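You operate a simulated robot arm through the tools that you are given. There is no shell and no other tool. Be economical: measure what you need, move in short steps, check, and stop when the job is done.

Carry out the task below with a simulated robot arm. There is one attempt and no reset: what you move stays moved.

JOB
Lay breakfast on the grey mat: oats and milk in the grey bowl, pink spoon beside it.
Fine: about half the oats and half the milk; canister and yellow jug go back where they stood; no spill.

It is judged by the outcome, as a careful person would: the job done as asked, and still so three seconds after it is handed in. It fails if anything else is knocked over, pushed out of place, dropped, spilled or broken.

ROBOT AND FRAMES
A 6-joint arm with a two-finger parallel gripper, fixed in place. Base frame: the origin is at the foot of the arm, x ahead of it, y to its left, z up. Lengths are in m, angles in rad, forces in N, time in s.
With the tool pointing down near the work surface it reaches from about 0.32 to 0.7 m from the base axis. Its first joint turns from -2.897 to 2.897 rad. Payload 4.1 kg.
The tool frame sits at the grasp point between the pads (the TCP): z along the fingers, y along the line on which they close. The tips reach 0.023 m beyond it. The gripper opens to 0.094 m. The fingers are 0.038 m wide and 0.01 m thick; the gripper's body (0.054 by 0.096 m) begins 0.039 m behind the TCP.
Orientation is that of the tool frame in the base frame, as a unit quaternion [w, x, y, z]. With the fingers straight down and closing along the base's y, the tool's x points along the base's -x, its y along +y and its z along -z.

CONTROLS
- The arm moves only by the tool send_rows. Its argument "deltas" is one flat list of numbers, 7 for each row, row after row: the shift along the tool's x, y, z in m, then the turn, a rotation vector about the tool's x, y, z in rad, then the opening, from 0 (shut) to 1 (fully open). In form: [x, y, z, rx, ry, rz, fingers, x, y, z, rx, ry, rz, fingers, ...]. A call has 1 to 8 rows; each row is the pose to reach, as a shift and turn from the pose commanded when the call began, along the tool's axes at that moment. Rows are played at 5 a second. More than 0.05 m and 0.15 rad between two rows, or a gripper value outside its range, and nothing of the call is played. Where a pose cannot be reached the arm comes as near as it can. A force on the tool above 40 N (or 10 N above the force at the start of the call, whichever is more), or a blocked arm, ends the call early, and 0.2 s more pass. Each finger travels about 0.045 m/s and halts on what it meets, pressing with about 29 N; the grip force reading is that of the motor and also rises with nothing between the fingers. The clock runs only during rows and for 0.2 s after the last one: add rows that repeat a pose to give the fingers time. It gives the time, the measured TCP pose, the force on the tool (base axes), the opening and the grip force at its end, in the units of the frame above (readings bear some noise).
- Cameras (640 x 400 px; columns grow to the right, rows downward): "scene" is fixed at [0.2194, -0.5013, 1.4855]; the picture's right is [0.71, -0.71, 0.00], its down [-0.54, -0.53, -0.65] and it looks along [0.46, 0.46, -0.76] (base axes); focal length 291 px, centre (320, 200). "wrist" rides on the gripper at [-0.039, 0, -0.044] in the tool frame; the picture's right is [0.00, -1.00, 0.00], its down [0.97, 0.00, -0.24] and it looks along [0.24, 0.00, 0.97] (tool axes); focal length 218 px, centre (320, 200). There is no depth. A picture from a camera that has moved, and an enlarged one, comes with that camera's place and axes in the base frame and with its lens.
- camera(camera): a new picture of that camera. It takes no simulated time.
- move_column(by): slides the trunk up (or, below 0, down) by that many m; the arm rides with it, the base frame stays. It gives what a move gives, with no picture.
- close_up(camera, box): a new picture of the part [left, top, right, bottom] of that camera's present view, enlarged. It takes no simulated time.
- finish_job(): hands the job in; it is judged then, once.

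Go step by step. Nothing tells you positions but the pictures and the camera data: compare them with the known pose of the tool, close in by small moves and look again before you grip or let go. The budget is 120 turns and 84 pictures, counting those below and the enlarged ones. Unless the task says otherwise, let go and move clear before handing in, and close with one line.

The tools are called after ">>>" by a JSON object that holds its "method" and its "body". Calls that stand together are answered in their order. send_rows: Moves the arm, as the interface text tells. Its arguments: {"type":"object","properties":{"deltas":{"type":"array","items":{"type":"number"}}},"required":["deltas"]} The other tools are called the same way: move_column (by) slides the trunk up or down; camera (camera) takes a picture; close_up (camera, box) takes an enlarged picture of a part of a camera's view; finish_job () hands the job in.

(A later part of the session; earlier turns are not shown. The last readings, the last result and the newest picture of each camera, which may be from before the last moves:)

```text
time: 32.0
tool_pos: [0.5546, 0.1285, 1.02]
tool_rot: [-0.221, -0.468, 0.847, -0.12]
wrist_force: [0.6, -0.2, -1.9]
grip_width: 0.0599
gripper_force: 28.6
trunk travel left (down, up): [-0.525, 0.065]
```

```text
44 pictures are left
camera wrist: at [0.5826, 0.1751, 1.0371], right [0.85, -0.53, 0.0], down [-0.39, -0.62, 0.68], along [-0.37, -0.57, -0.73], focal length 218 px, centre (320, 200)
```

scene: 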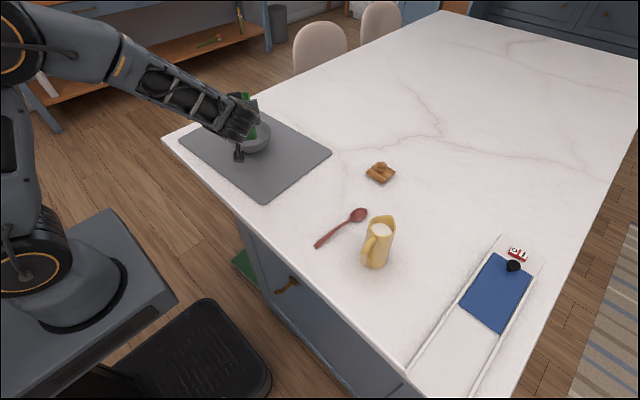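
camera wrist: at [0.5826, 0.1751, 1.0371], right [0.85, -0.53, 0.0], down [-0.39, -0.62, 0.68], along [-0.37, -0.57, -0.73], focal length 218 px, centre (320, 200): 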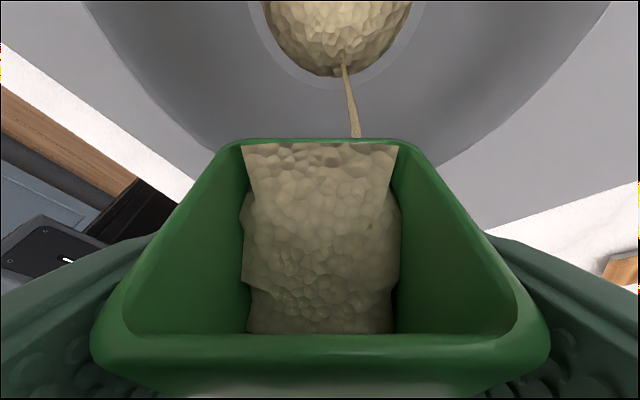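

The pour is landing well in the bowl. I estimate the half point near 105–108°, so I'll tilt to about 101° and look.

>>> {"method": "send_rows", "body": {"deltas": [-0.0035, 0, -0.002, 0, 0.07, 0, 0.3, -0.007, 0, -0.004, 0, 0.14, 0, 0.3, -0.007, 0, -0.004, 0, 0.14, 0, 0.3, -0.007, 0, -0.004, 0, 0.14, 0, 0.3]}}

>>> {"method": "camera", "body": {"camera": "wrist"}}

>>> {"method": "close_up", "body": {"camera": "scene", "box": [180, 60, 340, 180]}}

```text
time: 33.0
tool_pos: [0.5587, 0.1345, 1.0185]
tool_rot: [-0.28, -0.458, 0.83, -0.151]
wrist_force: [-0.1, -0.5, -2.0]
grip_width: 0.0598
gripper_force: 29.4
trunk travel left (down, up): [-0.525, 0.065]
```

```text
43 pictures are left
camera wrist: at [0.5881, 0.1835, 1.029], right [0.85, -0.53, -0.01], down [-0.33, -0.53, 0.78], along [-0.42, -0.66, -0.63], focal length 218 px, centre (320, 200)
```

wrist: 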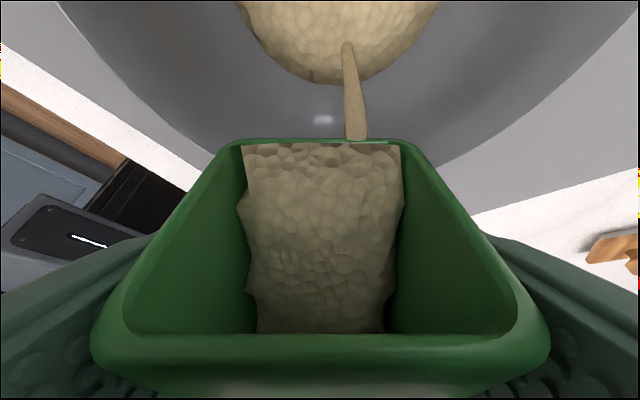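

```text
3.33 times, centred on (260, 120) of scene
camera zoom: at [0.2194, -0.5013, 1.4855], right [0.71, -0.71, 0.0], down [-0.54, -0.53, -0.65], along [0.46, 0.46, -0.76], focal length 971 px, centre (520, 467)
```

zoom: 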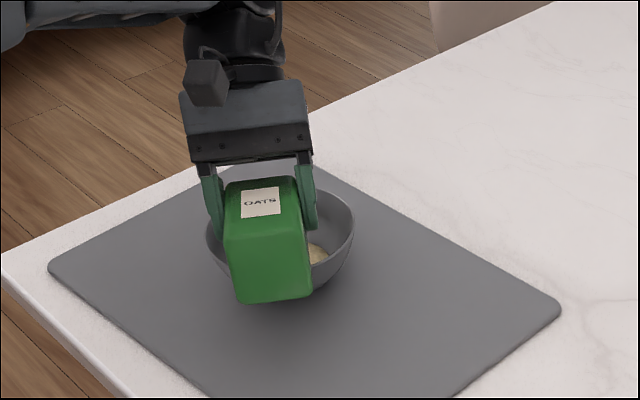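

The stream continues steadily. I'll hold with slightly more tilt.

>>> {"method": "send_rows", "body": {"deltas": [0, 0, 0, 0, 0.04, 0, 0.3, 0, 0, 0, 0, 0.04, 0, 0.3, 0, 0, 0, 0, 0.04, 0, 0.3, 0, 0, 0, 0, 0.04, 0, 0.3]}}

>>> {"method": "camera", "body": {"camera": "wrist"}}

```text
time: 34.0
tool_pos: [0.5578, 0.1343, 1.0173]
tool_rot: [-0.296, -0.456, 0.824, -0.161]
wrist_force: [0.5, 0.3, -1.6]
grip_width: 0.0598
gripper_force: 29.3
trunk travel left (down, up): [-0.525, 0.065]
```

```text
41 pictures are left
camera wrist: at [0.5881, 0.184, 1.0268], right [0.85, -0.53, -0.01], down [-0.32, -0.51, 0.8], along [-0.43, -0.68, -0.6], focal length 218 px, centre (320, 200)
```

wrist: 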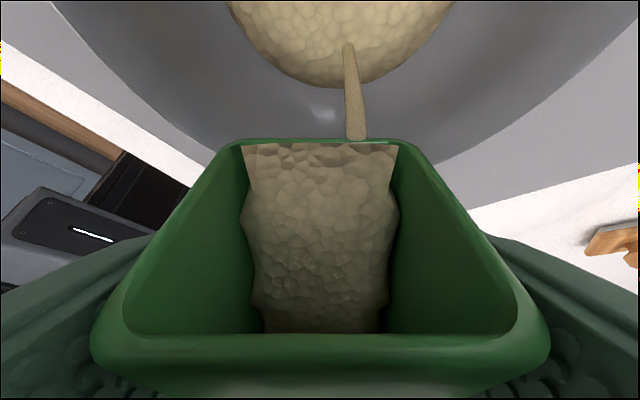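

It's still flowing in well. One more increment, to about 107°, with a hold.

>>> {"method": "send_rows", "body": {"deltas": [0, 0, 0, 0, 0.05, 0, 0.3, 0, 0, 0, 0, 0.05, 0, 0.3, 0, 0, 0, 0, 0.05, 0, 0.3, 0, 0, 0, 0, 0.05, 0, 0.3]}}

>>> {"method": "camera", "body": {"camera": "wrist"}}

```text
time: 35.0
tool_pos: [0.557, 0.1343, 1.0186]
tool_rot: [-0.317, -0.451, 0.816, -0.172]
wrist_force: [-0.1, 0.3, -2.6]
grip_width: 0.0599
gripper_force: 28.9
trunk travel left (down, up): [-0.525, 0.065]
```

```text
40 pictures are left
camera wrist: at [0.5881, 0.1841, 1.0235], right [0.85, -0.53, -0.01], down [-0.29, -0.47, 0.83], along [-0.45, -0.7, -0.56], focal length 218 px, centre (320, 200)
```

wrist: 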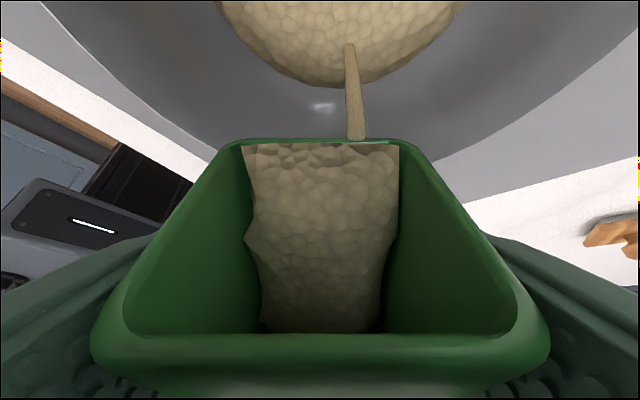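

By geometry I've poured around 40–50%. A brief extra moment, then I'll tilt back to stop and check the level.

>>> {"method": "send_rows", "body": {"deltas": [0, 0, 0, 0, 0.03, 0, 0.3, 0, 0, 0, 0, 0.03, 0, 0.3, 0, 0, 0, 0, 0.03, 0, 0.3, 0, 0, 0, 0, -0.11, 0, 0.3, 0, 0, 0, 0, -0.25, 0, 0.3, 0, 0, 0, 0, -0.39, 0, 0.3, 0, 0, 0, 0, -0.53, 0, 0.3, 0, 0, 0, 0, -0.67, 0, 0.3]}}

>>> {"method": "camera", "body": {"camera": "wrist"}}

```text
time: 36.8
tool_pos: [0.5563, 0.1348, 1.0178]
tool_rot: [-0.029, -0.482, 0.875, -0.013]
wrist_force: [-1.3, -1.0, 1.0]
grip_width: 0.0599
gripper_force: 29.2
trunk travel left (down, up): [-0.525, 0.065]
```

```text
39 pictures are left
camera wrist: at [0.579, 0.17, 1.0578], right [0.85, -0.53, -0.01], down [-0.51, -0.81, 0.3], along [-0.17, -0.25, -0.95], focal length 218 px, centre (320, 200)
```

wrist: 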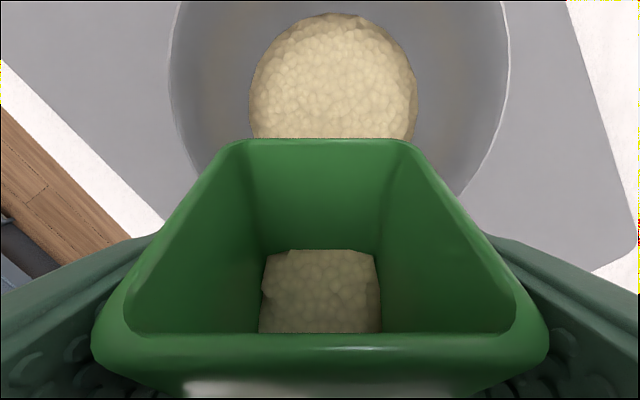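

Oats sit neatly in the bowl, and roughly half is left in the canister. The force reading suggests the canister may be brushing the bowl's rim, so I'll raise it straight up before tilting further back.

>>> {"method": "send_rows", "body": {"deltas": [0.003, 0, -0.03, 0, 0, 0, 0.3, 0.006, 0, -0.06, 0, 0, 0, 0.3, 0.008, 0, -0.08, 0, -0.1, 0, 0.3, 0.008, 0, -0.08, 0, -0.24, 0, 0.3, 0.008, 0, -0.08, 0, -0.38, 0, 0.3, 0.008, 0, -0.08, 0, -0.52, 0, 0.3, 0.008, 0, -0.08, 0, -0.66, 0, 0.3, 0.008, 0, -0.08, 0, -0.8, 0, 0.3]}}

>>> {"method": "camera", "body": {"camera": "wrist"}}

>>> {"method": "close_up", "body": {"camera": "scene", "box": [180, 60, 340, 180]}}

```text
time: 38.6
tool_pos: [0.557, 0.1318, 1.0988]
tool_rot: [0.313, -0.45, 0.818, 0.175]
wrist_force: [0.4, -0.1, -2.1]
grip_width: 0.0598
gripper_force: 28.8
trunk travel left (down, up): [-0.525, 0.065]
```

```text
38 pictures are left
camera wrist: at [0.5563, 0.1318, 1.1562], right [0.85, -0.53, 0.0], down [-0.47, -0.74, -0.47], along [0.25, 0.4, -0.88], focal length 218 px, centre (320, 200)
```

wrist: 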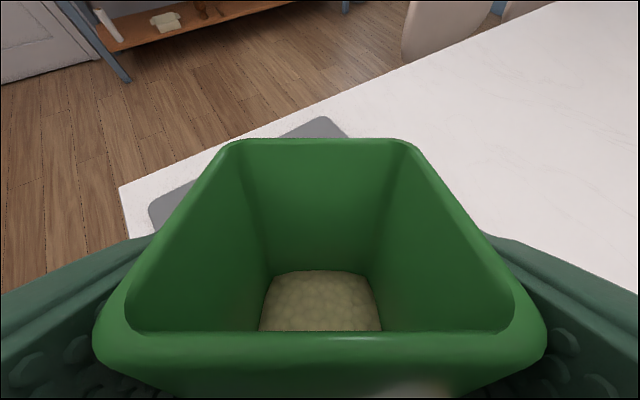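

```text
3.33 times, centred on (260, 120) of scene
camera zoom: at [0.2194, -0.5013, 1.4855], right [0.71, -0.71, 0.0], down [-0.54, -0.53, -0.65], along [0.46, 0.46, -0.76], focal length 971 px, centre (520, 467)
```

zoom: 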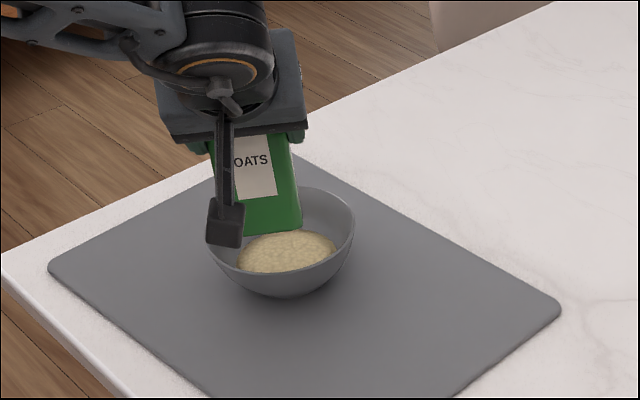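

About 45–50% of the oats are in the bowl and nothing has spilled. I'll bring the canister upright, back away and return it.

>>> {"method": "send_rows", "body": {"deltas": [0.0087, -0.002, -0.0236, 0, -0.126, 0, 0.3, 0.0174, -0.004, -0.0472, 0, -0.253, 0, 0.3, 0.0261, -0.006, -0.0708, 0, -0.379, 0, 0.3]}}

```text
time: 39.4
tool_pos: [0.526, 0.0733, 1.1356]
tool_rot: [0.462, -0.408, 0.744, 0.256]
wrist_force: [0.3, 0.3, -2.1]
grip_width: 0.06
gripper_force: 29.1
trunk travel left (down, up): [-0.525, 0.065]
```

Next I'm swinging the heading back while moving right.

>>> {"method": "send_rows", "body": {"deltas": [0.0104, -0.0097, -0.0211, 0.1216, 0, 0.0601, 0.3, 0.0208, -0.0193, -0.0422, 0.2433, 0, 0.1203, 0.3, 0.0312, -0.029, -0.0632, 0.3649, 0, 0.1804, 0.3, 0.0417, -0.0387, -0.0843, 0.4865, 0, 0.2405, 0.3, 0.0521, -0.0483, -0.1054, 0.6081, 0, 0.3006, 0.3, 0.0625, -0.058, -0.1265, 0.7298, 0, 0.3608, 0.3, 0.0729, -0.0676, -0.1475, 0.8514, 0, 0.4209, 0.3, 0.0833, -0.0773, -0.1686, 0.973, 0, 0.481, 0.3]}}

```text
time: 41.2
tool_pos: [0.4903, -0.1251, 1.1362]
tool_rot: [0.525, 0.036, 0.85, -0.02]
wrist_force: [-0.5, -0.2, -1.7]
grip_width: 0.0599
gripper_force: 29.0
trunk travel left (down, up): [-0.525, 0.065]
```

Continuing to a point above the canister's original spot.

>>> {"method": "send_rows", "body": {"deltas": [-0.0024, -0.0404, 0.0049, 0, 0, 0, 0.3, -0.0048, -0.0808, 0.0097, 0, 0, 0, 0.3, -0.0072, -0.1212, 0.0146, 0, 0, 0, 0.3, -0.0096, -0.1617, 0.0194, 0, 0, 0, 0.3, -0.012, -0.2021, 0.0243, 0, 0, 0, 0.3, -0.0144, -0.2425, 0.0291, 0, 0, 0, 0.3, -0.0168, -0.2829, 0.034, 0.005, 0, 0.0025, 0.3, -0.0192, -0.3233, 0.0388, 0.01, 0, 0.005, 0.3]}}

```text
time: 43.0
tool_pos: [0.5078, -0.4553, 1.1316]
tool_rot: [0.524, 0.039, 0.85, -0.022]
wrist_force: [0.0, 0.4, -1.7]
grip_width: 0.0598
gripper_force: 29.3
trunk travel left (down, up): [-0.525, 0.065]
```

I'm lowering to just above the surface, correcting small offsets.

>>> {"method": "send_rows", "body": {"deltas": [0.036, 0.004, 0.0174, 0, -0.008, 0, 0.3, 0.0718, 0.004, 0.0354, 0, -0.008, 0, 0.3, 0.1, 0.004, 0.049, 0, -0.008, 0, 0.3, 0.1229, 0.004, 0.0597, 0, -0.008, 0, 0.3, 0.1229, 0.004, 0.0597, 0, -0.008, 0, 0.3]}}

>>> {"method": "close_up", "body": {"camera": "scene", "box": [300, 190, 500, 340]}}

```text
time: 44.2
tool_pos: [0.5085, -0.4474, 0.9927]
tool_rot: [0.528, 0.038, 0.848, -0.022]
wrist_force: [0.3, 1.0, -2.5]
grip_width: 0.06
gripper_force: 28.9
trunk travel left (down, up): [-0.525, 0.065]
```

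```text
2.67 times, centred on (400, 265) of scene
camera zoom: at [0.2194, -0.5013, 1.4855], right [0.71, -0.71, 0.0], down [-0.54, -0.53, -0.65], along [0.46, 0.46, -0.76], focal length 777 px, centre (107, 27)
```

zoom: 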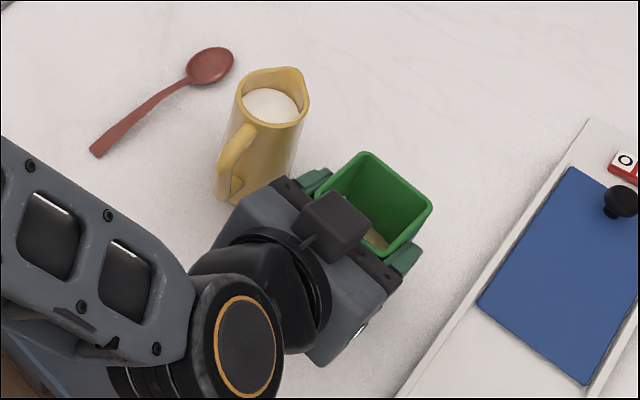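

The box sits about 5 mm too far in +x. I'll correct that and lower to contact.

>>> {"method": "send_rows", "body": {"deltas": [0.0018, -0.0015, -0.0036, 0, 0, 0, 0.3, 0.0054, -0.0015, -0.0018, 0, 0, 0, 0.3, 0.0072, -0.0015, -0.0009, 0, 0, 0, 0.3, 0.0072, -0.0015, -0.0009, 0, 0, 0, 0.3]}}

>>> {"method": "close_up", "body": {"camera": "scene", "box": [300, 190, 500, 340]}}

```text
time: 45.2
tool_pos: [0.5036, -0.4491, 0.9883]
tool_rot: [0.528, 0.038, 0.848, -0.022]
wrist_force: [-0.5, -0.3, -1.9]
grip_width: 0.0597
gripper_force: 28.7
trunk travel left (down, up): [-0.525, 0.065]
```

```text
2.67 times, centred on (400, 265) of scene
camera zoom: at [0.2194, -0.5013, 1.4855], right [0.71, -0.71, 0.0], down [-0.54, -0.53, -0.65], along [0.46, 0.46, -0.76], focal length 777 px, centre (107, 27)
```

zoom: 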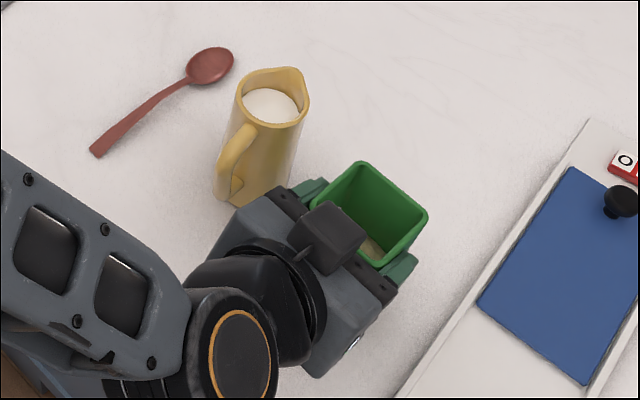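

Nearly exact, with about 3 mm left to lower. I'll touch down.

>>> {"method": "send_rows", "body": {"deltas": [0.0014, 0, 0.0007, 0, 0, 0, 0.3, 0.0027, 0, 0.0013, 0, 0, 0, 0.3, 0.0031, 0, 0.0015, 0, 0, 0, 0.3]}}

```text
time: 46.0
tool_pos: [0.5029, -0.4505, 0.9858]
tool_rot: [0.529, 0.038, 0.848, -0.022]
wrist_force: [-0.2, 0.0, -1.9]
grip_width: 0.0599
gripper_force: 29.0
trunk travel left (down, up): [-0.525, 0.065]
```

Not touching yet; I'll continue in 1 mm steps.

>>> {"method": "send_rows", "body": {"deltas": [0.0009, 0, 0.0004, 0, 0, 0, 0.3, 0.0018, 0, 0.0009, 0, 0, 0, 0.3, 0.0022, 0, 0.0011, 0, 0, 0, 0.3]}}

```text
time: 46.8
tool_pos: [0.5037, -0.451, 0.9847]
tool_rot: [0.529, 0.039, 0.848, -0.023]
wrist_force: [0.7, 0.1, 4.1]
grip_width: 0.0597
gripper_force: 29.8
trunk travel left (down, up): [-0.525, 0.065]
```

It has touched down. Releasing, then backing out along the tool axis.

>>> {"method": "send_rows", "body": {"deltas": [0, 0, 0, 0, 0, 0, 0.7, 0, 0, 0, 0, 0, 0, 0.8, 0, 0, 0, 0, 0, 0, 0.8, 0, 0, -0.03, 0, 0, 0, 0.8, 0, 0, -0.07, 0, 0, 0, 0.8, 0, 0, -0.11, 0, 0, 0, 0.8, -0.03, 0, -0.14, 0, 0, 0, 0.8]}}

>>> {"method": "close_up", "body": {"camera": "scene", "box": [300, 190, 500, 340]}}

>>> {"method": "camera", "body": {"camera": "wrist"}}

```text
time: 48.4
tool_pos: [0.3873, -0.4402, 1.0727]
tool_rot: [0.528, 0.039, 0.848, -0.023]
wrist_force: [-0.7, 0.1, -0.5]
grip_width: 0.0753
gripper_force: 0.1
trunk travel left (down, up): [-0.525, 0.065]
```

```text
2.67 times, centred on (400, 265) of scene
camera zoom: at [0.2194, -0.5013, 1.4855], right [0.71, -0.71, 0.0], down [-0.54, -0.53, -0.65], along [0.46, 0.46, -0.76], focal length 777 px, centre (107, 27)
```

zoom: 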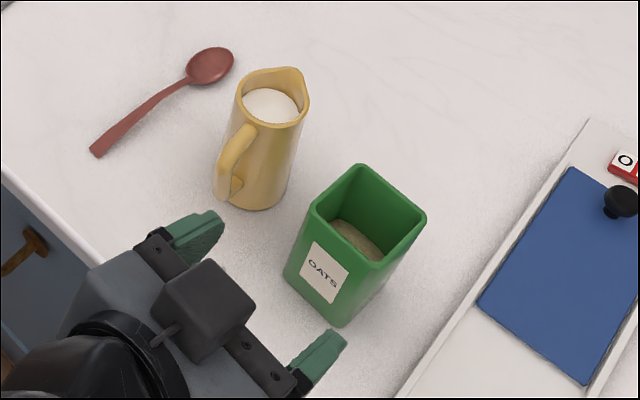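

```text
33 pictures are left
camera wrist: at [0.3641, -0.4381, 1.1264], right [-0.09, -1.0, 0.0], down [-0.64, 0.06, -0.77], along [0.76, -0.07, -0.64], focal length 218 px, centre (320, 200)
```

wrist: 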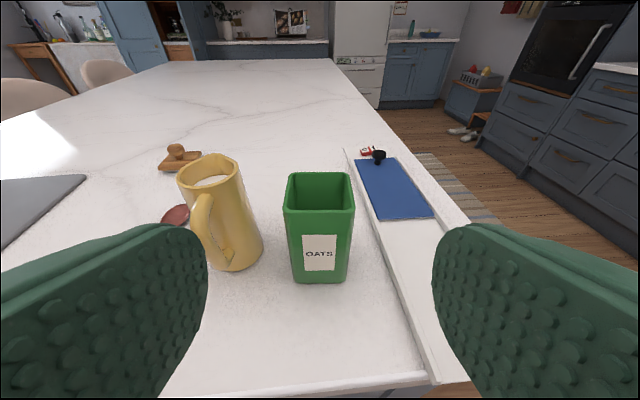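

The canister is back exactly in its original spot. The jug's axis is near (0.536, -0.352), rim z≈1.02. I'll grip its body from above with the tool yawed 180°, so I can pour back toward the robot side. First I'm pitching the tool down, up high.

>>> {"method": "send_rows", "body": {"deltas": [-0.0174, 0.0131, -0.0015, 0, 0.139, 0, 0.85, -0.0348, 0.0263, -0.003, 0, 0.278, 0, 0.85, -0.0521, 0.0394, -0.0044, 0, 0.418, 0, 0.85, -0.0695, 0.0525, -0.0059, 0, 0.557, 0, 0.85, -0.0869, 0.0656, -0.0074, 0, 0.696, 0, 0.85, -0.1043, 0.0788, -0.0089, 0, 0.835, 0, 0.85, -0.1216, 0.0919, -0.0103, 0, 0.975, 0, 0.85, -0.139, 0.105, -0.0118, 0, 1.114, 0, 0.85]}}

```text
time: 50.2
tool_pos: [0.4516, -0.3393, 1.2012]
tool_rot: [-0.001, 0.045, 0.999, 0.001]
wrist_force: [-0.5, 0.6, 0.0]
grip_width: 0.0799
gripper_force: 0.0
trunk travel left (down, up): [-0.525, 0.065]
```

Now yawing the tool about the vertical in stages.

>>> {"method": "send_rows", "body": {"deltas": [0, 0, 0, 0, 0, -0.145, 0.85, 0, 0, 0, 0, 0, -0.29, 0.85, 0, 0, 0, 0, 0, -0.435, 0.85, 0, 0, 0, 0, 0, -0.58, 0.85, 0, 0, 0, 0, 0, -0.725, 0.85, 0, 0, 0, 0, 0, -0.87, 0.85, 0, 0, 0, 0, 0, -1.015, 0.85, 0, 0, 0, 0, 0, -1.16, 0.85]}}

>>> {"method": "send_rows", "body": {"deltas": [0, 0, 0, 0, 0, -0.145, 0.85, 0, 0, 0, 0, 0, -0.29, 0.85, 0, 0, 0, 0, 0, -0.435, 0.85, 0, 0, 0, 0, 0, -0.58, 0.85, 0, 0, 0, 0, 0, -0.725, 0.85, 0, 0, 0, 0, 0, -0.87, 0.85, 0, 0, 0, 0, 0, -1.015, 0.85, 0, 0, 0, 0, 0, -1.16, 0.85]}}

>>> {"method": "send_rows", "body": {"deltas": [0, 0, 0, 0, 0, -0.145, 0.85, 0, 0, 0, 0, 0, -0.29, 0.85, 0, 0, 0, 0, 0, -0.435, 0.85, 0, 0, 0, 0, 0, -0.58, 0.85, 0, 0, 0, 0, 0, -0.725, 0.85, 0, 0, 0, 0, 0, -0.87, 0.85, 0, 0, 0, 0, 0, -0.91, 0.85]}}

>>> {"method": "camera", "body": {"camera": "wrist"}}

```text
time: 52.0
tool_pos: [0.4512, -0.3399, 1.2024]
tool_rot: [0.001, -0.512, 0.859, 0.001]
wrist_force: [0.7, 0.1, -0.7]
grip_width: 0.0799
gripper_force: 0.0
trunk travel left (down, up): [-0.525, 0.065]
```

```text
time: 53.8
tool_pos: [0.4512, -0.3396, 1.2037]
tool_rot: [-0.002, 0.899, -0.439, 0.0]
wrist_force: [0.2, -0.7, -0.8]
grip_width: 0.0796
gripper_force: 0.1
trunk travel left (down, up): [-0.525, 0.065]
```

```text
time: 55.4
tool_pos: [0.4925, -0.0755, 1.1409]
tool_rot: [0.053, 0.992, -0.112, 0.006]
wrist_force: [0.3, -0.3, -0.4]
grip_width: 0.0799
gripper_force: 0.0
out of reach, approached as far as the arm can: row 1, 2, 3, 4, 5, 6, 7
trunk travel left (down, up): [-0.525, 0.065]
```

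```text
32 pictures are left
camera wrist: at [0.454, -0.0624, 1.183], right [0.22, 0.97, -0.11], down [0.95, -0.19, 0.26], along [0.23, -0.16, -0.96], focal length 218 px, centre (320, 200)
```

wrist: 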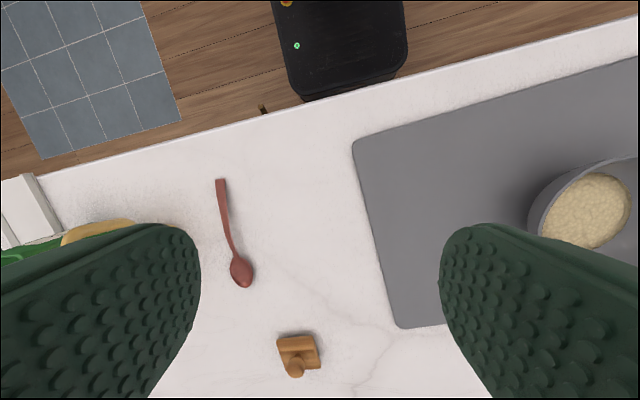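

Wrist joint 3 ran into its limit, so the arm drifted to (0.49, -0.08) but touched nothing. I'll unwind and come at the same orientation from the other side (ψ=-180°). First I'm levelling the tool.

>>> {"method": "send_rows", "body": {"deltas": [0, 0, -0.03, 0.104, -0.024, 0, 0.85]}}

>>> {"method": "send_rows", "body": {"deltas": [0, 0, -0.01, 0, 0, 0.148, 0.85, 0, 0, -0.02, 0, 0, 0.296, 0.85, 0, 0, -0.03, 0, 0, 0.444, 0.85, 0, 0, -0.03, 0, 0, 0.592, 0.85, 0, 0, -0.03, 0, 0, 0.74, 0.85, 0, 0, -0.03, 0, 0, 0.888, 0.85, 0, 0, -0.03, 0, 0, 1.036, 0.85, 0, 0, -0.03, 0, 0, 1.184, 0.85]}}

```text
time: 55.8
tool_pos: [0.4987, -0.0492, 1.1721]
tool_rot: [0.004, 0.993, -0.118, -0.001]
wrist_force: [1.4, 0.7, -0.2]
grip_width: 0.0799
gripper_force: 0.1
out of reach, approached as far as the arm can: row 1
trunk travel left (down, up): [-0.525, 0.065]
```

```text
time: 57.6
tool_pos: [0.5003, -0.0527, 1.2035]
tool_rot: [0.001, 0.76, -0.65, 0.0]
wrist_force: [-0.6, 0.4, 0.5]
grip_width: 0.0798
gripper_force: 0.0
trunk travel left (down, up): [-0.525, 0.065]
```

Unwinding now, moving back toward the jug at the same time.

>>> {"method": "send_rows", "body": {"deltas": [0.0309, 0.0049, 0, 0, 0, 0.148, 0.85, 0.0618, 0.0097, 0, 0, 0, 0.296, 0.85, 0.0926, 0.0146, 0, 0, 0, 0.444, 0.85, 0.1235, 0.0194, 0, 0, 0, 0.592, 0.85, 0.1544, 0.0243, 0, 0, 0, 0.74, 0.85, 0.1853, 0.0291, 0, 0, 0, 0.888, 0.85, 0.2161, 0.034, 0, 0, 0, 1.036, 0.85, 0.247, 0.0388, 0, 0, 0, 1.184, 0.85]}}

>>> {"method": "send_rows", "body": {"deltas": [0, 0, 0, 0, 0, 0.148, 0.85, 0, 0, 0, 0, 0, 0.296, 0.85, 0, 0, 0, 0, 0, 0.444, 0.85, 0, 0, 0, 0, 0, 0.592, 0.85, 0, 0, 0, 0, 0, 0.74, 0.85, 0, 0, 0, 0, 0, 0.888, 0.85, 0, 0, 0, 0, 0, 1.036, 0.85, 0, 0, 0, 0, 0, 1.184, 0.85]}}

>>> {"method": "send_rows", "body": {"deltas": [0, 0, 0, 0, 0, 0.148, 0.85, 0, 0, 0, 0, 0, 0.296, 0.85, 0, 0, 0, 0, 0, 0.444, 0.85, 0, 0, 0, 0, 0, 0.592, 0.85, 0, 0, 0, 0, 0, 0.74, 0.85, 0, 0, 0, 0, 0, 0.888, 0.85, 0, 0, 0, 0, 0, 1.036, 0.85, 0, 0, 0, 0, 0, 1.184, 0.85]}}

```text
time: 59.4
tool_pos: [0.5001, -0.3046, 1.2027]
tool_rot: [-0.001, -0.269, 0.963, 0.001]
wrist_force: [0.3, -0.6, -0.4]
grip_width: 0.0799
gripper_force: 0.0
trunk travel left (down, up): [-0.525, 0.065]
```

```text
time: 61.2
tool_pos: [0.4998, -0.3026, 1.203]
tool_rot: [-0.001, 0.315, 0.949, 0.0]
wrist_force: [-0.4, -0.5, 0.1]
grip_width: 0.0799
gripper_force: 0.0
trunk travel left (down, up): [-0.525, 0.065]
```

```text
time: 63.0
tool_pos: [0.5001, -0.303, 1.2022]
tool_rot: [0.0, 0.791, 0.612, -0.001]
wrist_force: [0.1, -0.3, 0.1]
grip_width: 0.0799
gripper_force: 0.1
trunk travel left (down, up): [-0.525, 0.065]
```

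>>> {"method": "send_rows", "body": {"deltas": [0, 0, 0, 0, 0, 0.148, 0.85, 0, 0, 0, 0, 0, 0.296, 0.85, 0, 0, 0, 0, 0, 0.444, 0.85, 0, 0, 0, 0, 0, 0.592, 0.85, 0, 0, 0, 0, 0, 0.74, 0.85, 0, 0, 0, 0, 0, 0.888, 0.85, 0, 0, 0, 0, 0, 1.036, 0.85, 0, 0, 0, 0, 0, 1.184, 0.85]}}

>>> {"method": "camera", "body": {"camera": "wrist"}}

```text
time: 64.8
tool_pos: [0.5013, -0.3042, 1.2017]
tool_rot: [0.0, 0.998, 0.066, 0.0]
wrist_force: [0.3, -0.4, -0.1]
grip_width: 0.0796
gripper_force: 0.0
trunk travel left (down, up): [-0.525, 0.065]
```

```text
31 pictures are left
camera wrist: at [0.4618, -0.3094, 1.2448], right [-0.13, 0.99, 0.0], down [0.96, 0.13, 0.24], along [0.24, 0.03, -0.97], focal length 218 px, centre (320, 200)
```

wrist: 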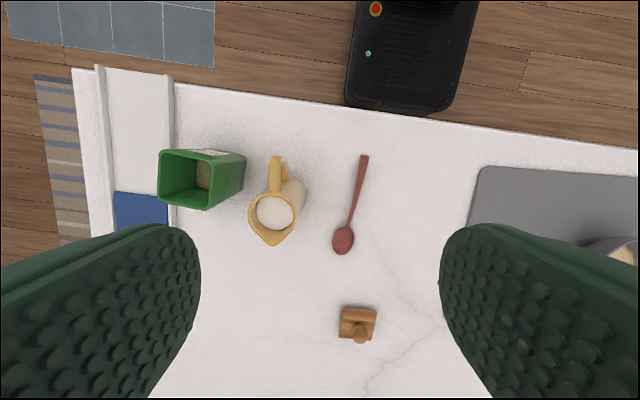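

The orientation is now right: the spout points along tool +x to within 0.06 rad, and the jug's rim centre is near (0.538, -0.350). I'll go above it and look.

>>> {"method": "send_rows", "body": {"deltas": [0.0074, 0.0126, 0.02, 0, 0, 0.03, 0.85, 0.0149, 0.0252, 0.045, 0, 0, 0.06, 0.85, 0.0223, 0.0377, 0.07, 0, 0, 0.06, 0.85, 0.0297, 0.0503, 0.09, 0, 0, 0.06, 0.85, 0.0297, 0.0503, 0.115, 0, 0, 0.06, 0.85]}}

>>> {"method": "camera", "body": {"camera": "wrist"}}

>>> {"method": "close_up", "body": {"camera": "scene", "box": [300, 160, 500, 310]}}

```text
time: 66.0
tool_pos: [0.5383, -0.3509, 1.0845]
tool_rot: [0.0, 0.999, 0.038, -0.001]
wrist_force: [0.7, 0.3, -0.4]
grip_width: 0.08
gripper_force: 0.0
trunk travel left (down, up): [-0.525, 0.065]
```

```text
30 pictures are left
camera wrist: at [0.4992, -0.3543, 1.1273], right [-0.08, 1.0, 0.0], down [0.97, 0.07, 0.24], along [0.24, 0.02, -0.97], focal length 218 px, centre (320, 200)
```

wrist: 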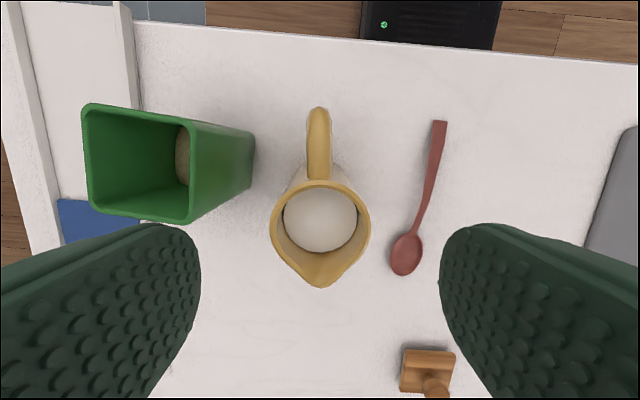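

```text
2.67 times, centred on (400, 235) of scene
camera zoom: at [0.2194, -0.5013, 1.4855], right [0.71, -0.71, 0.0], down [-0.54, -0.53, -0.65], along [0.46, 0.46, -0.76], focal length 777 px, centre (107, 107)
```

zoom: 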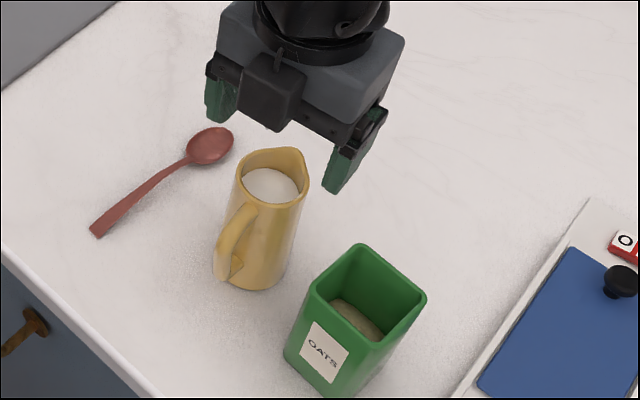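

Aligned: the handle and spout lie on the tool's x axis and the rim is centred between the fingers. I'll descend to grip about 20 mm below the rim.

>>> {"method": "send_rows", "body": {"deltas": [0.003, 0, 0.03, 0, 0, 0, 0.85, 0.003, 0, 0.06, 0, 0, 0, 0.85, 0.003, 0, 0.075, 0, 0, 0, 0.85, 0.003, 0, 0.084, 0, 0, 0, 0.85, 0.003, 0, 0.084, 0, 0, 0, 0.85]}}

>>> {"method": "camera", "body": {"camera": "wrist"}}

>>> {"method": "close_up", "body": {"camera": "scene", "box": [300, 160, 500, 310]}}

```text
time: 67.2
tool_pos: [0.5399, -0.3489, 1.0038]
tool_rot: [0.0, 0.999, 0.039, -0.001]
wrist_force: [-0.8, -0.7, 0.5]
grip_width: 0.0795
gripper_force: 0.1
trunk travel left (down, up): [-0.525, 0.065]
```

```text
28 pictures are left
camera wrist: at [0.5003, -0.3517, 1.0459], right [-0.08, 1.0, 0.0], down [0.97, 0.07, 0.24], along [0.24, 0.02, -0.97], focal length 218 px, centre (320, 200)
```

wrist: 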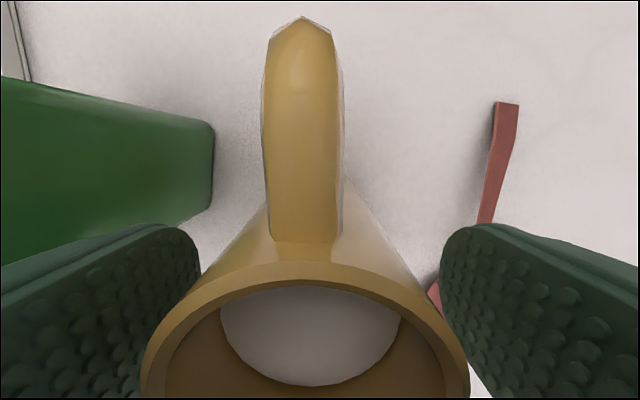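

```text
2.67 times, centred on (400, 235) of scene
camera zoom: at [0.2194, -0.5013, 1.4855], right [0.71, -0.71, 0.0], down [-0.54, -0.53, -0.65], along [0.46, 0.46, -0.76], focal length 777 px, centre (107, 107)
```

zoom: 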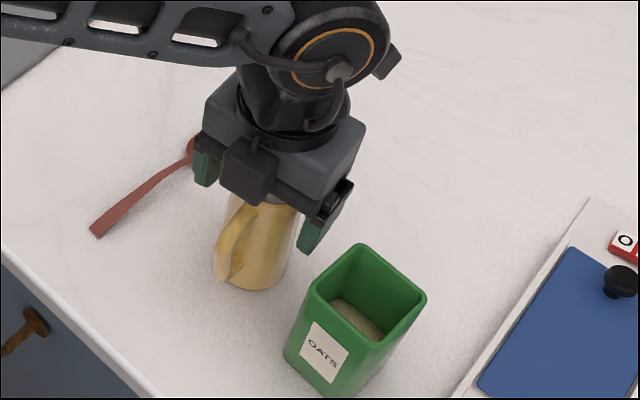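

The rim is at about z=1.024 and the milk roughly 35 mm below it. I'll lower 5 mm more and close.

>>> {"method": "send_rows", "body": {"deltas": [0, -0.001, 0.005, 0, 0, 0, 0.85, 0, -0.001, 0.005, 0, 0, 0, 0.75, 0, -0.001, 0.005, 0, 0, 0, 0.65, 0, -0.001, 0.005, 0, 0, 0, 0.5, 0, -0.001, 0.005, 0, 0, 0, 0.3, 0, -0.001, 0.005, 0, 0, 0, 0.3]}}

>>> {"method": "camera", "body": {"camera": "wrist"}}

```text
time: 68.6
tool_pos: [0.5391, -0.3488, 0.9975]
tool_rot: [0.001, 0.999, 0.038, 0.0]
wrist_force: [0.7, -2.2, 0.8]
grip_width: 0.0563
gripper_force: 28.8
trunk travel left (down, up): [-0.525, 0.065]
```

```text
26 pictures are left
camera wrist: at [0.4998, -0.3506, 1.041], right [-0.08, 1.0, 0.0], down [0.97, 0.07, 0.24], along [0.24, 0.02, -0.97], focal length 218 px, centre (320, 200)
```

wrist: 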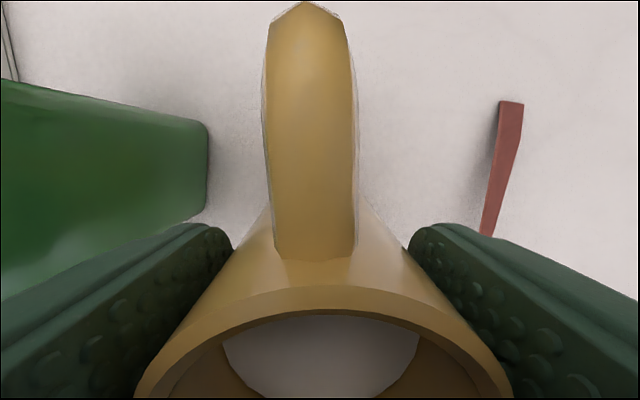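

Gripped at 56 mm. Lifting gently straight up.

>>> {"method": "send_rows", "body": {"deltas": [0, 0, -0.01, 0, 0, 0, 0.3, 0, 0, -0.035, 0, 0, 0, 0.3, 0, 0, -0.07, 0, 0, 0, 0.3, 0, 0, -0.105, 0, 0, 0, 0.3, 0, 0, -0.14, 0, 0, 0, 0.3, 0, 0, -0.14, 0, 0, 0, 0.3]}}

>>> {"method": "camera", "body": {"camera": "scene"}}

```text
time: 70.0
tool_pos: [0.5406, -0.3465, 1.1389]
tool_rot: [0.0, 0.999, 0.038, -0.002]
wrist_force: [-0.4, -0.4, -4.6]
grip_width: 0.0561
gripper_force: 28.7
trunk travel left (down, up): [-0.525, 0.065]
```

```text
25 pictures are left
```

scene: 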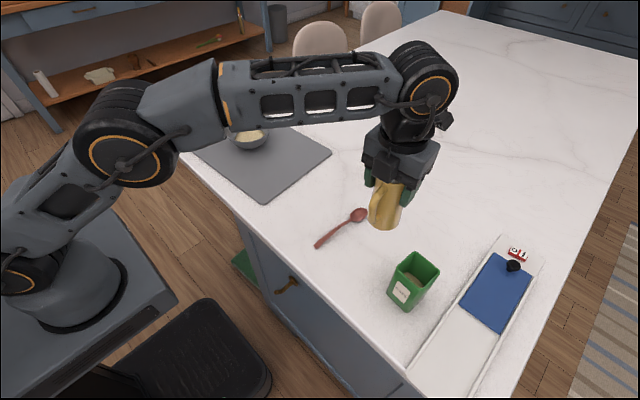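

The jug is held securely and weighs about 0.47 kg. I'll carry it toward the bowl while yawing so the spout ends up facing back toward the robot side.

>>> {"method": "send_rows", "body": {"deltas": [0.0041, -0.0213, 0, 0, 0, -0.1444, 0.3, 0.0083, -0.0425, 0, 0, 0, -0.2888, 0.3, 0.0124, -0.0638, 0, 0, 0, -0.4331, 0.3, 0.0166, -0.085, 0, 0, 0, -0.5775, 0.3, 0.0207, -0.1063, 0, 0, 0, -0.7219, 0.3, 0.0248, -0.1275, 0, 0, 0, -0.8663, 0.3, 0.029, -0.1488, 0, 0, 0, -1.0106, 0.3, 0.0331, -0.17, 0, 0, 0, -1.155, 0.3]}}

>>> {"method": "send_rows", "body": {"deltas": [0.0211, -0.0048, 0, 0, 0, -0.1444, 0.3, 0.0422, -0.0096, 0, 0, 0, -0.2888, 0.3, 0.0633, -0.0144, 0, 0, 0, -0.4331, 0.3, 0.0845, -0.0192, 0, 0, 0, -0.5775, 0.3, 0.1056, -0.024, 0, 0, 0, -0.7219, 0.3, 0.1267, -0.0288, 0, 0, 0, -0.8663, 0.3, 0.1478, -0.0336, 0, 0, 0, -1.0106, 0.3, 0.1689, -0.0384, 0, 0, 0, -1.155, 0.3]}}

```text
time: 71.8
tool_pos: [0.5608, -0.1773, 1.1382]
tool_rot: [0.0, 0.816, 0.578, -0.001]
wrist_force: [0.5, -1.2, -4.7]
grip_width: 0.0561
gripper_force: 28.7
trunk travel left (down, up): [-0.525, 0.065]
```

```text
time: 73.6
tool_pos: [0.5802, -0.0031, 1.1381]
tool_rot: [-0.002, 0.367, 0.93, 0.0]
wrist_force: [-0.4, -0.6, -4.6]
grip_width: 0.0561
gripper_force: 28.9
trunk travel left (down, up): [-0.525, 0.065]
```

>>> {"method": "send_rows", "body": {"deltas": [0.0129, 0.0174, 0, 0, 0, -0.1444, 0.3, 0.0258, 0.0347, 0, 0, 0, -0.2888, 0.3, 0.0387, 0.0521, 0, 0, 0, -0.4331, 0.3, 0.0516, 0.0695, 0, 0, 0, -0.5775, 0.3, 0.0645, 0.0868, 0, 0, 0, -0.7219, 0.3, 0.0774, 0.1042, 0, 0, 0, -0.8663, 0.3, 0.0903, 0.1215, 0, 0, 0, -1.0106, 0.3, 0.1032, 0.1389, 0, 0, 0, -1.155, 0.3]}}

>>> {"method": "camera", "body": {"camera": "scene"}}

>>> {"method": "camera", "body": {"camera": "wrist"}}

```text
time: 75.4
tool_pos: [0.6002, 0.1672, 1.1373]
tool_rot: [-0.002, -0.201, 0.98, -0.001]
wrist_force: [-1.1, 0.4, -4.1]
grip_width: 0.0563
gripper_force: 28.4
trunk travel left (down, up): [-0.525, 0.065]
```

```text
24 pictures are left
```

scene: 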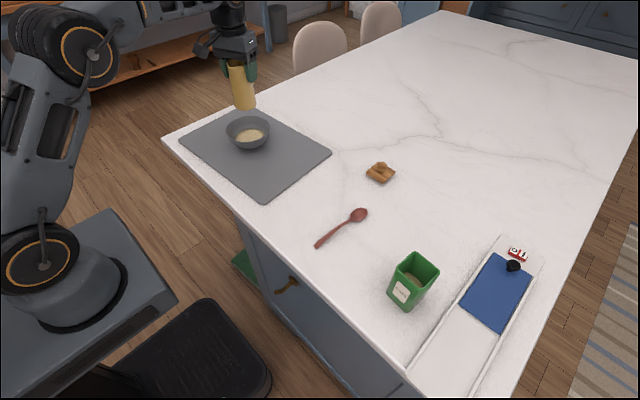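

```text
23 pictures are left
camera wrist: at [0.6352, 0.1831, 1.1806], right [0.39, -0.92, 0.0], down [-0.89, -0.38, 0.24], along [-0.22, -0.1, -0.97], focal length 218 px, centre (320, 200)
```

wrist: 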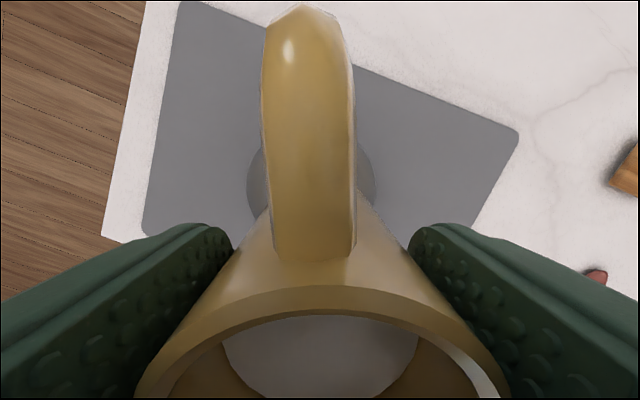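

The spout now faces back along the heading. I'll position for the pour, tilt to about 40° (below the flow angle) and check the geometry.

>>> {"method": "send_rows", "body": {"deltas": [-0.0169, 0, 0.038, 0, 0, 0, 0.3, -0.0338, 0, 0.075, 0, 0, 0, 0.3, -0.0338, 0, 0.075, 0, -0.14, 0, 0.3, -0.0338, 0, 0.075, 0, -0.28, 0, 0.3, -0.0338, 0, 0.075, 0, -0.42, 0, 0.3, -0.0338, 0, 0.075, 0, -0.56, 0, 0.3, -0.0338, 0, 0.075, 0, -0.7, 0, 0.3]}}

>>> {"method": "camera", "body": {"camera": "wrist"}}

>>> {"method": "close_up", "body": {"camera": "scene", "box": [180, 60, 340, 180]}}

```text
time: 77.0
tool_pos: [0.6314, 0.1805, 1.0642]
tool_rot: [0.336, -0.186, 0.921, 0.068]
wrist_force: [-0.9, 0.6, -4.1]
grip_width: 0.0558
gripper_force: 29.2
trunk travel left (down, up): [-0.525, 0.065]
```

```text
22 pictures are left
camera wrist: at [0.6322, 0.1813, 1.1209], right [0.39, -0.92, 0.0], down [-0.83, -0.35, -0.44], along [0.41, 0.17, -0.9], focal length 218 px, centre (320, 200)
```

wrist: 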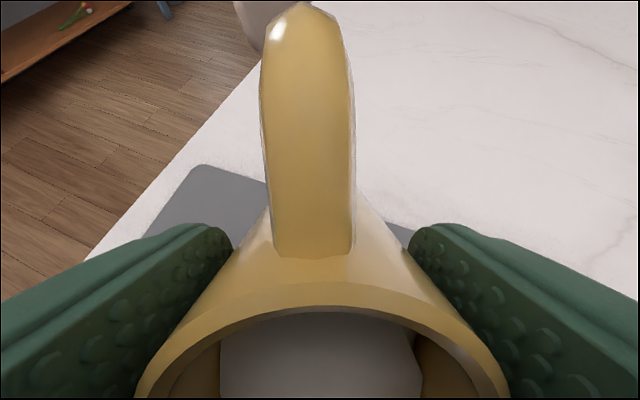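

```text
3.33 times, centred on (260, 120) of scene
camera zoom: at [0.2194, -0.5013, 1.4855], right [0.71, -0.71, 0.0], down [-0.54, -0.53, -0.65], along [0.46, 0.46, -0.76], focal length 971 px, centre (520, 467)
```

zoom: 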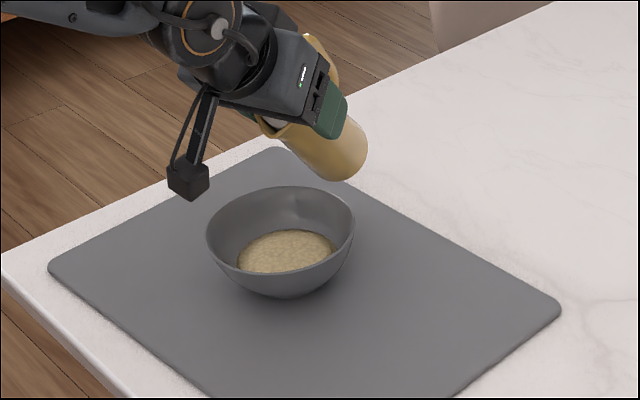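

No slip, and the spout is above the bowl's centre area. I'll lower 3 cm and tilt on to about 52°.

>>> {"method": "send_rows", "body": {"deltas": [0.0097, 0, 0.0115, 0, 0, 0, 0.3, 0.0193, 0, 0.023, 0, -0.05, 0, 0.3, 0.0193, 0, 0.023, 0, -0.12, 0, 0.3, 0.0193, 0, 0.023, 0, -0.2, 0, 0.3, 0.0193, 0, 0.023, 0, -0.2, 0, 0.3]}}

>>> {"method": "close_up", "body": {"camera": "scene", "box": [200, 70, 320, 160]}}

```text
time: 78.2
tool_pos: [0.6285, 0.1828, 1.0336]
tool_rot: [0.402, -0.183, 0.893, 0.087]
wrist_force: [1.2, -0.1, -3.7]
grip_width: 0.056
gripper_force: 28.9
trunk travel left (down, up): [-0.525, 0.065]
```

```text
4.44 times, centred on (260, 115) of scene
camera zoom: at [0.2194, -0.5013, 1.4855], right [0.71, -0.71, 0.0], down [-0.54, -0.53, -0.65], along [0.46, 0.46, -0.76], focal length 1294 px, centre (587, 578)
```

zoom: 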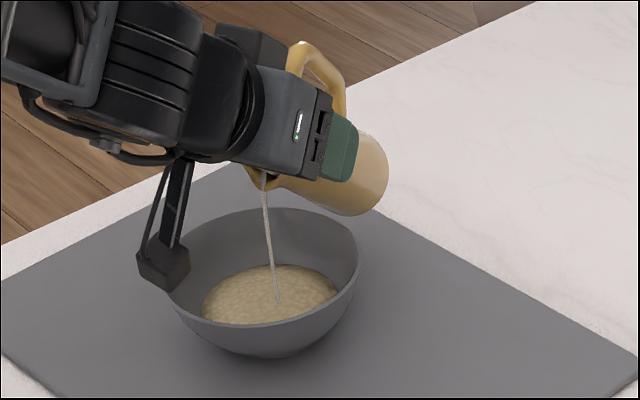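

A thin stream lands in the middle of the bowl. I'll increase the tilt slowly.

>>> {"method": "send_rows", "body": {"deltas": [0, 0, 0, 0, -0.05, 0, 0.3, 0, 0, 0, 0, -0.1, 0, 0.3, 0, 0, 0, 0, -0.1, 0, 0.3, 0, 0, 0, 0, -0.13, 0, 0.3, 0, 0, 0, 0, -0.13, 0, 0.3]}}

>>> {"method": "close_up", "body": {"camera": "scene", "box": [200, 70, 320, 160]}}

```text
time: 79.4
tool_pos: [0.6312, 0.1808, 1.0329]
tool_rot: [0.482, -0.172, 0.854, 0.097]
wrist_force: [1.0, 0.4, -4.7]
grip_width: 0.0562
gripper_force: 29.0
out of reach, approached as far as the arm can: row 1, 2
trunk travel left (down, up): [-0.525, 0.065]
```

```text
4.44 times, centred on (260, 115) of scene
camera zoom: at [0.2194, -0.5013, 1.4855], right [0.71, -0.71, 0.0], down [-0.54, -0.53, -0.65], along [0.46, 0.46, -0.76], focal length 1294 px, centre (587, 578)
```

zoom: 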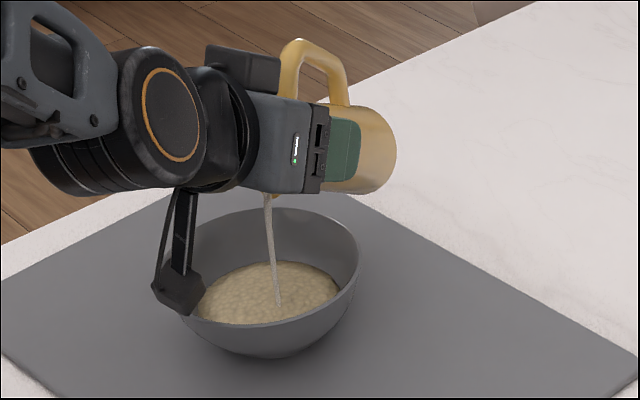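

The stream still lands near the centre. I'll raise 15 mm so the arm's hanging box stays clear of the bowl, and go on slowly.

>>> {"method": "send_rows", "body": {"deltas": [-0.0128, 0, -0.0077, 0, 0, 0, 0.3, -0.0128, 0, -0.0077, 0, -0.05, 0, 0.3, -0.0128, 0, -0.0077, 0, -0.07, 0, 0.3, -0.0128, 0, -0.0077, 0, -0.07, 0, 0.3, -0.0128, 0, -0.0077, 0, -0.07, 0, 0.3]}}

>>> {"method": "close_up", "body": {"camera": "scene", "box": [200, 70, 320, 160]}}

>>> {"method": "camera", "body": {"camera": "wrist"}}

```text
time: 80.6
tool_pos: [0.6313, 0.1807, 1.0474]
tool_rot: [0.512, -0.17, 0.836, 0.104]
wrist_force: [0.0, -0.6, -3.7]
grip_width: 0.056
gripper_force: 29.0
trunk travel left (down, up): [-0.525, 0.065]
```

```text
4.44 times, centred on (260, 115) of scene
camera zoom: at [0.2194, -0.5013, 1.4855], right [0.71, -0.71, 0.0], down [-0.54, -0.53, -0.65], along [0.46, 0.46, -0.76], focal length 1294 px, centre (587, 578)
```

zoom: 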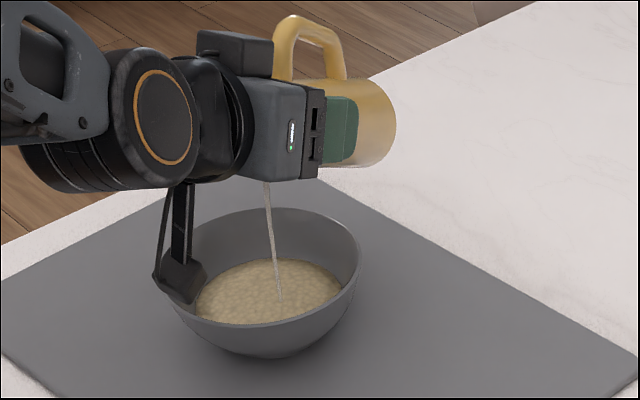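

```text
17 pictures are left
camera wrist: at [0.611, 0.1725, 1.1011], right [0.39, -0.92, 0.0], down [-0.6, -0.26, -0.75], along [0.69, 0.29, -0.66], focal length 218 px, centre (320, 200)
```

wrist: 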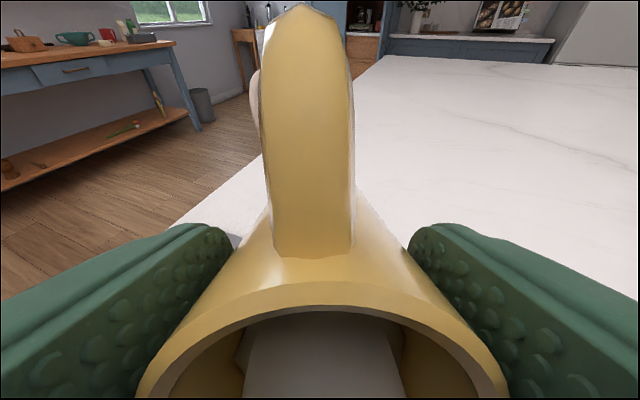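

Still a thin stream at about 63°. I'll go to about 66° and hold two seconds to let it even out.

>>> {"method": "send_rows", "body": {"deltas": [0, 0, 0, 0, -0.03, 0, 0.3, 0, 0, 0, 0, -0.06, 0, 0.3, 0, 0, 0, 0, -0.06, 0, 0.3, 0, 0, 0, 0, -0.06, 0, 0.3, 0, 0, 0, 0, -0.06, 0, 0.3, 0, 0, 0, 0, -0.06, 0, 0.3, 0, 0, 0, 0, -0.06, 0, 0.3, 0, 0, 0, 0, -0.06, 0, 0.3]}}

>>> {"method": "close_up", "body": {"camera": "scene", "box": [200, 70, 320, 160]}}

```text
time: 82.4
tool_pos: [0.6323, 0.1812, 1.0474]
tool_rot: [0.535, -0.168, 0.821, 0.11]
wrist_force: [0.0, -0.9, -2.8]
grip_width: 0.0561
gripper_force: 28.7
trunk travel left (down, up): [-0.525, 0.065]
```

```text
4.44 times, centred on (260, 115) of scene
camera zoom: at [0.2194, -0.5013, 1.4855], right [0.71, -0.71, 0.0], down [-0.54, -0.53, -0.65], along [0.46, 0.46, -0.76], focal length 1294 px, centre (587, 578)
```

zoom: 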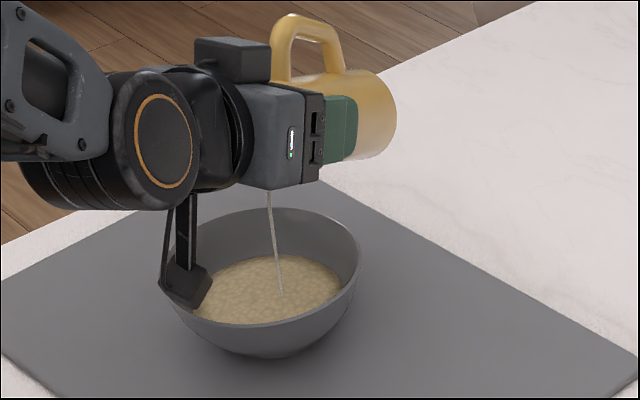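

I'll take a few force readings to judge how much has poured.

>>> {"method": "send_rows", "body": {"deltas": [0, 0, 0, 0, 0, 0, 0.3]}}

>>> {"method": "send_rows", "body": {"deltas": [0, 0, 0, 0, 0, 0, 0.3]}}

>>> {"method": "send_rows", "body": {"deltas": [0, 0, 0, 0, 0, 0, 0.3]}}

>>> {"method": "close_up", "body": {"camera": "scene", "box": [200, 70, 320, 160]}}

```text
time: 82.8
tool_pos: [0.632, 0.1817, 1.0482]
tool_rot: [0.535, -0.167, 0.821, 0.11]
wrist_force: [0.7, -0.4, -4.5]
grip_width: 0.056
gripper_force: 29.2
trunk travel left (down, up): [-0.525, 0.065]
```

```text
time: 83.2
tool_pos: [0.6322, 0.1818, 1.048]
tool_rot: [0.536, -0.167, 0.82, 0.111]
wrist_force: [-0.4, -0.2, -3.9]
grip_width: 0.056
gripper_force: 28.5
trunk travel left (down, up): [-0.525, 0.065]
```

```text
time: 83.6
tool_pos: [0.6317, 0.1814, 1.0465]
tool_rot: [0.536, -0.167, 0.82, 0.109]
wrist_force: [0.0, 0.4, -4.0]
grip_width: 0.0561
gripper_force: 28.9
trunk travel left (down, up): [-0.525, 0.065]
```

```text
4.44 times, centred on (260, 115) of scene
camera zoom: at [0.2194, -0.5013, 1.4855], right [0.71, -0.71, 0.0], down [-0.54, -0.53, -0.65], along [0.46, 0.46, -0.76], focal length 1294 px, centre (587, 578)
```

zoom: 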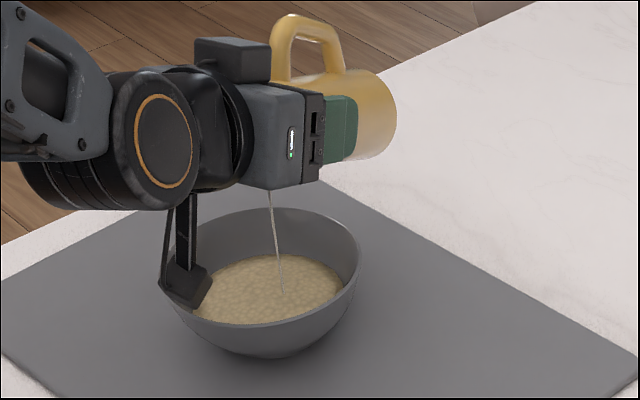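

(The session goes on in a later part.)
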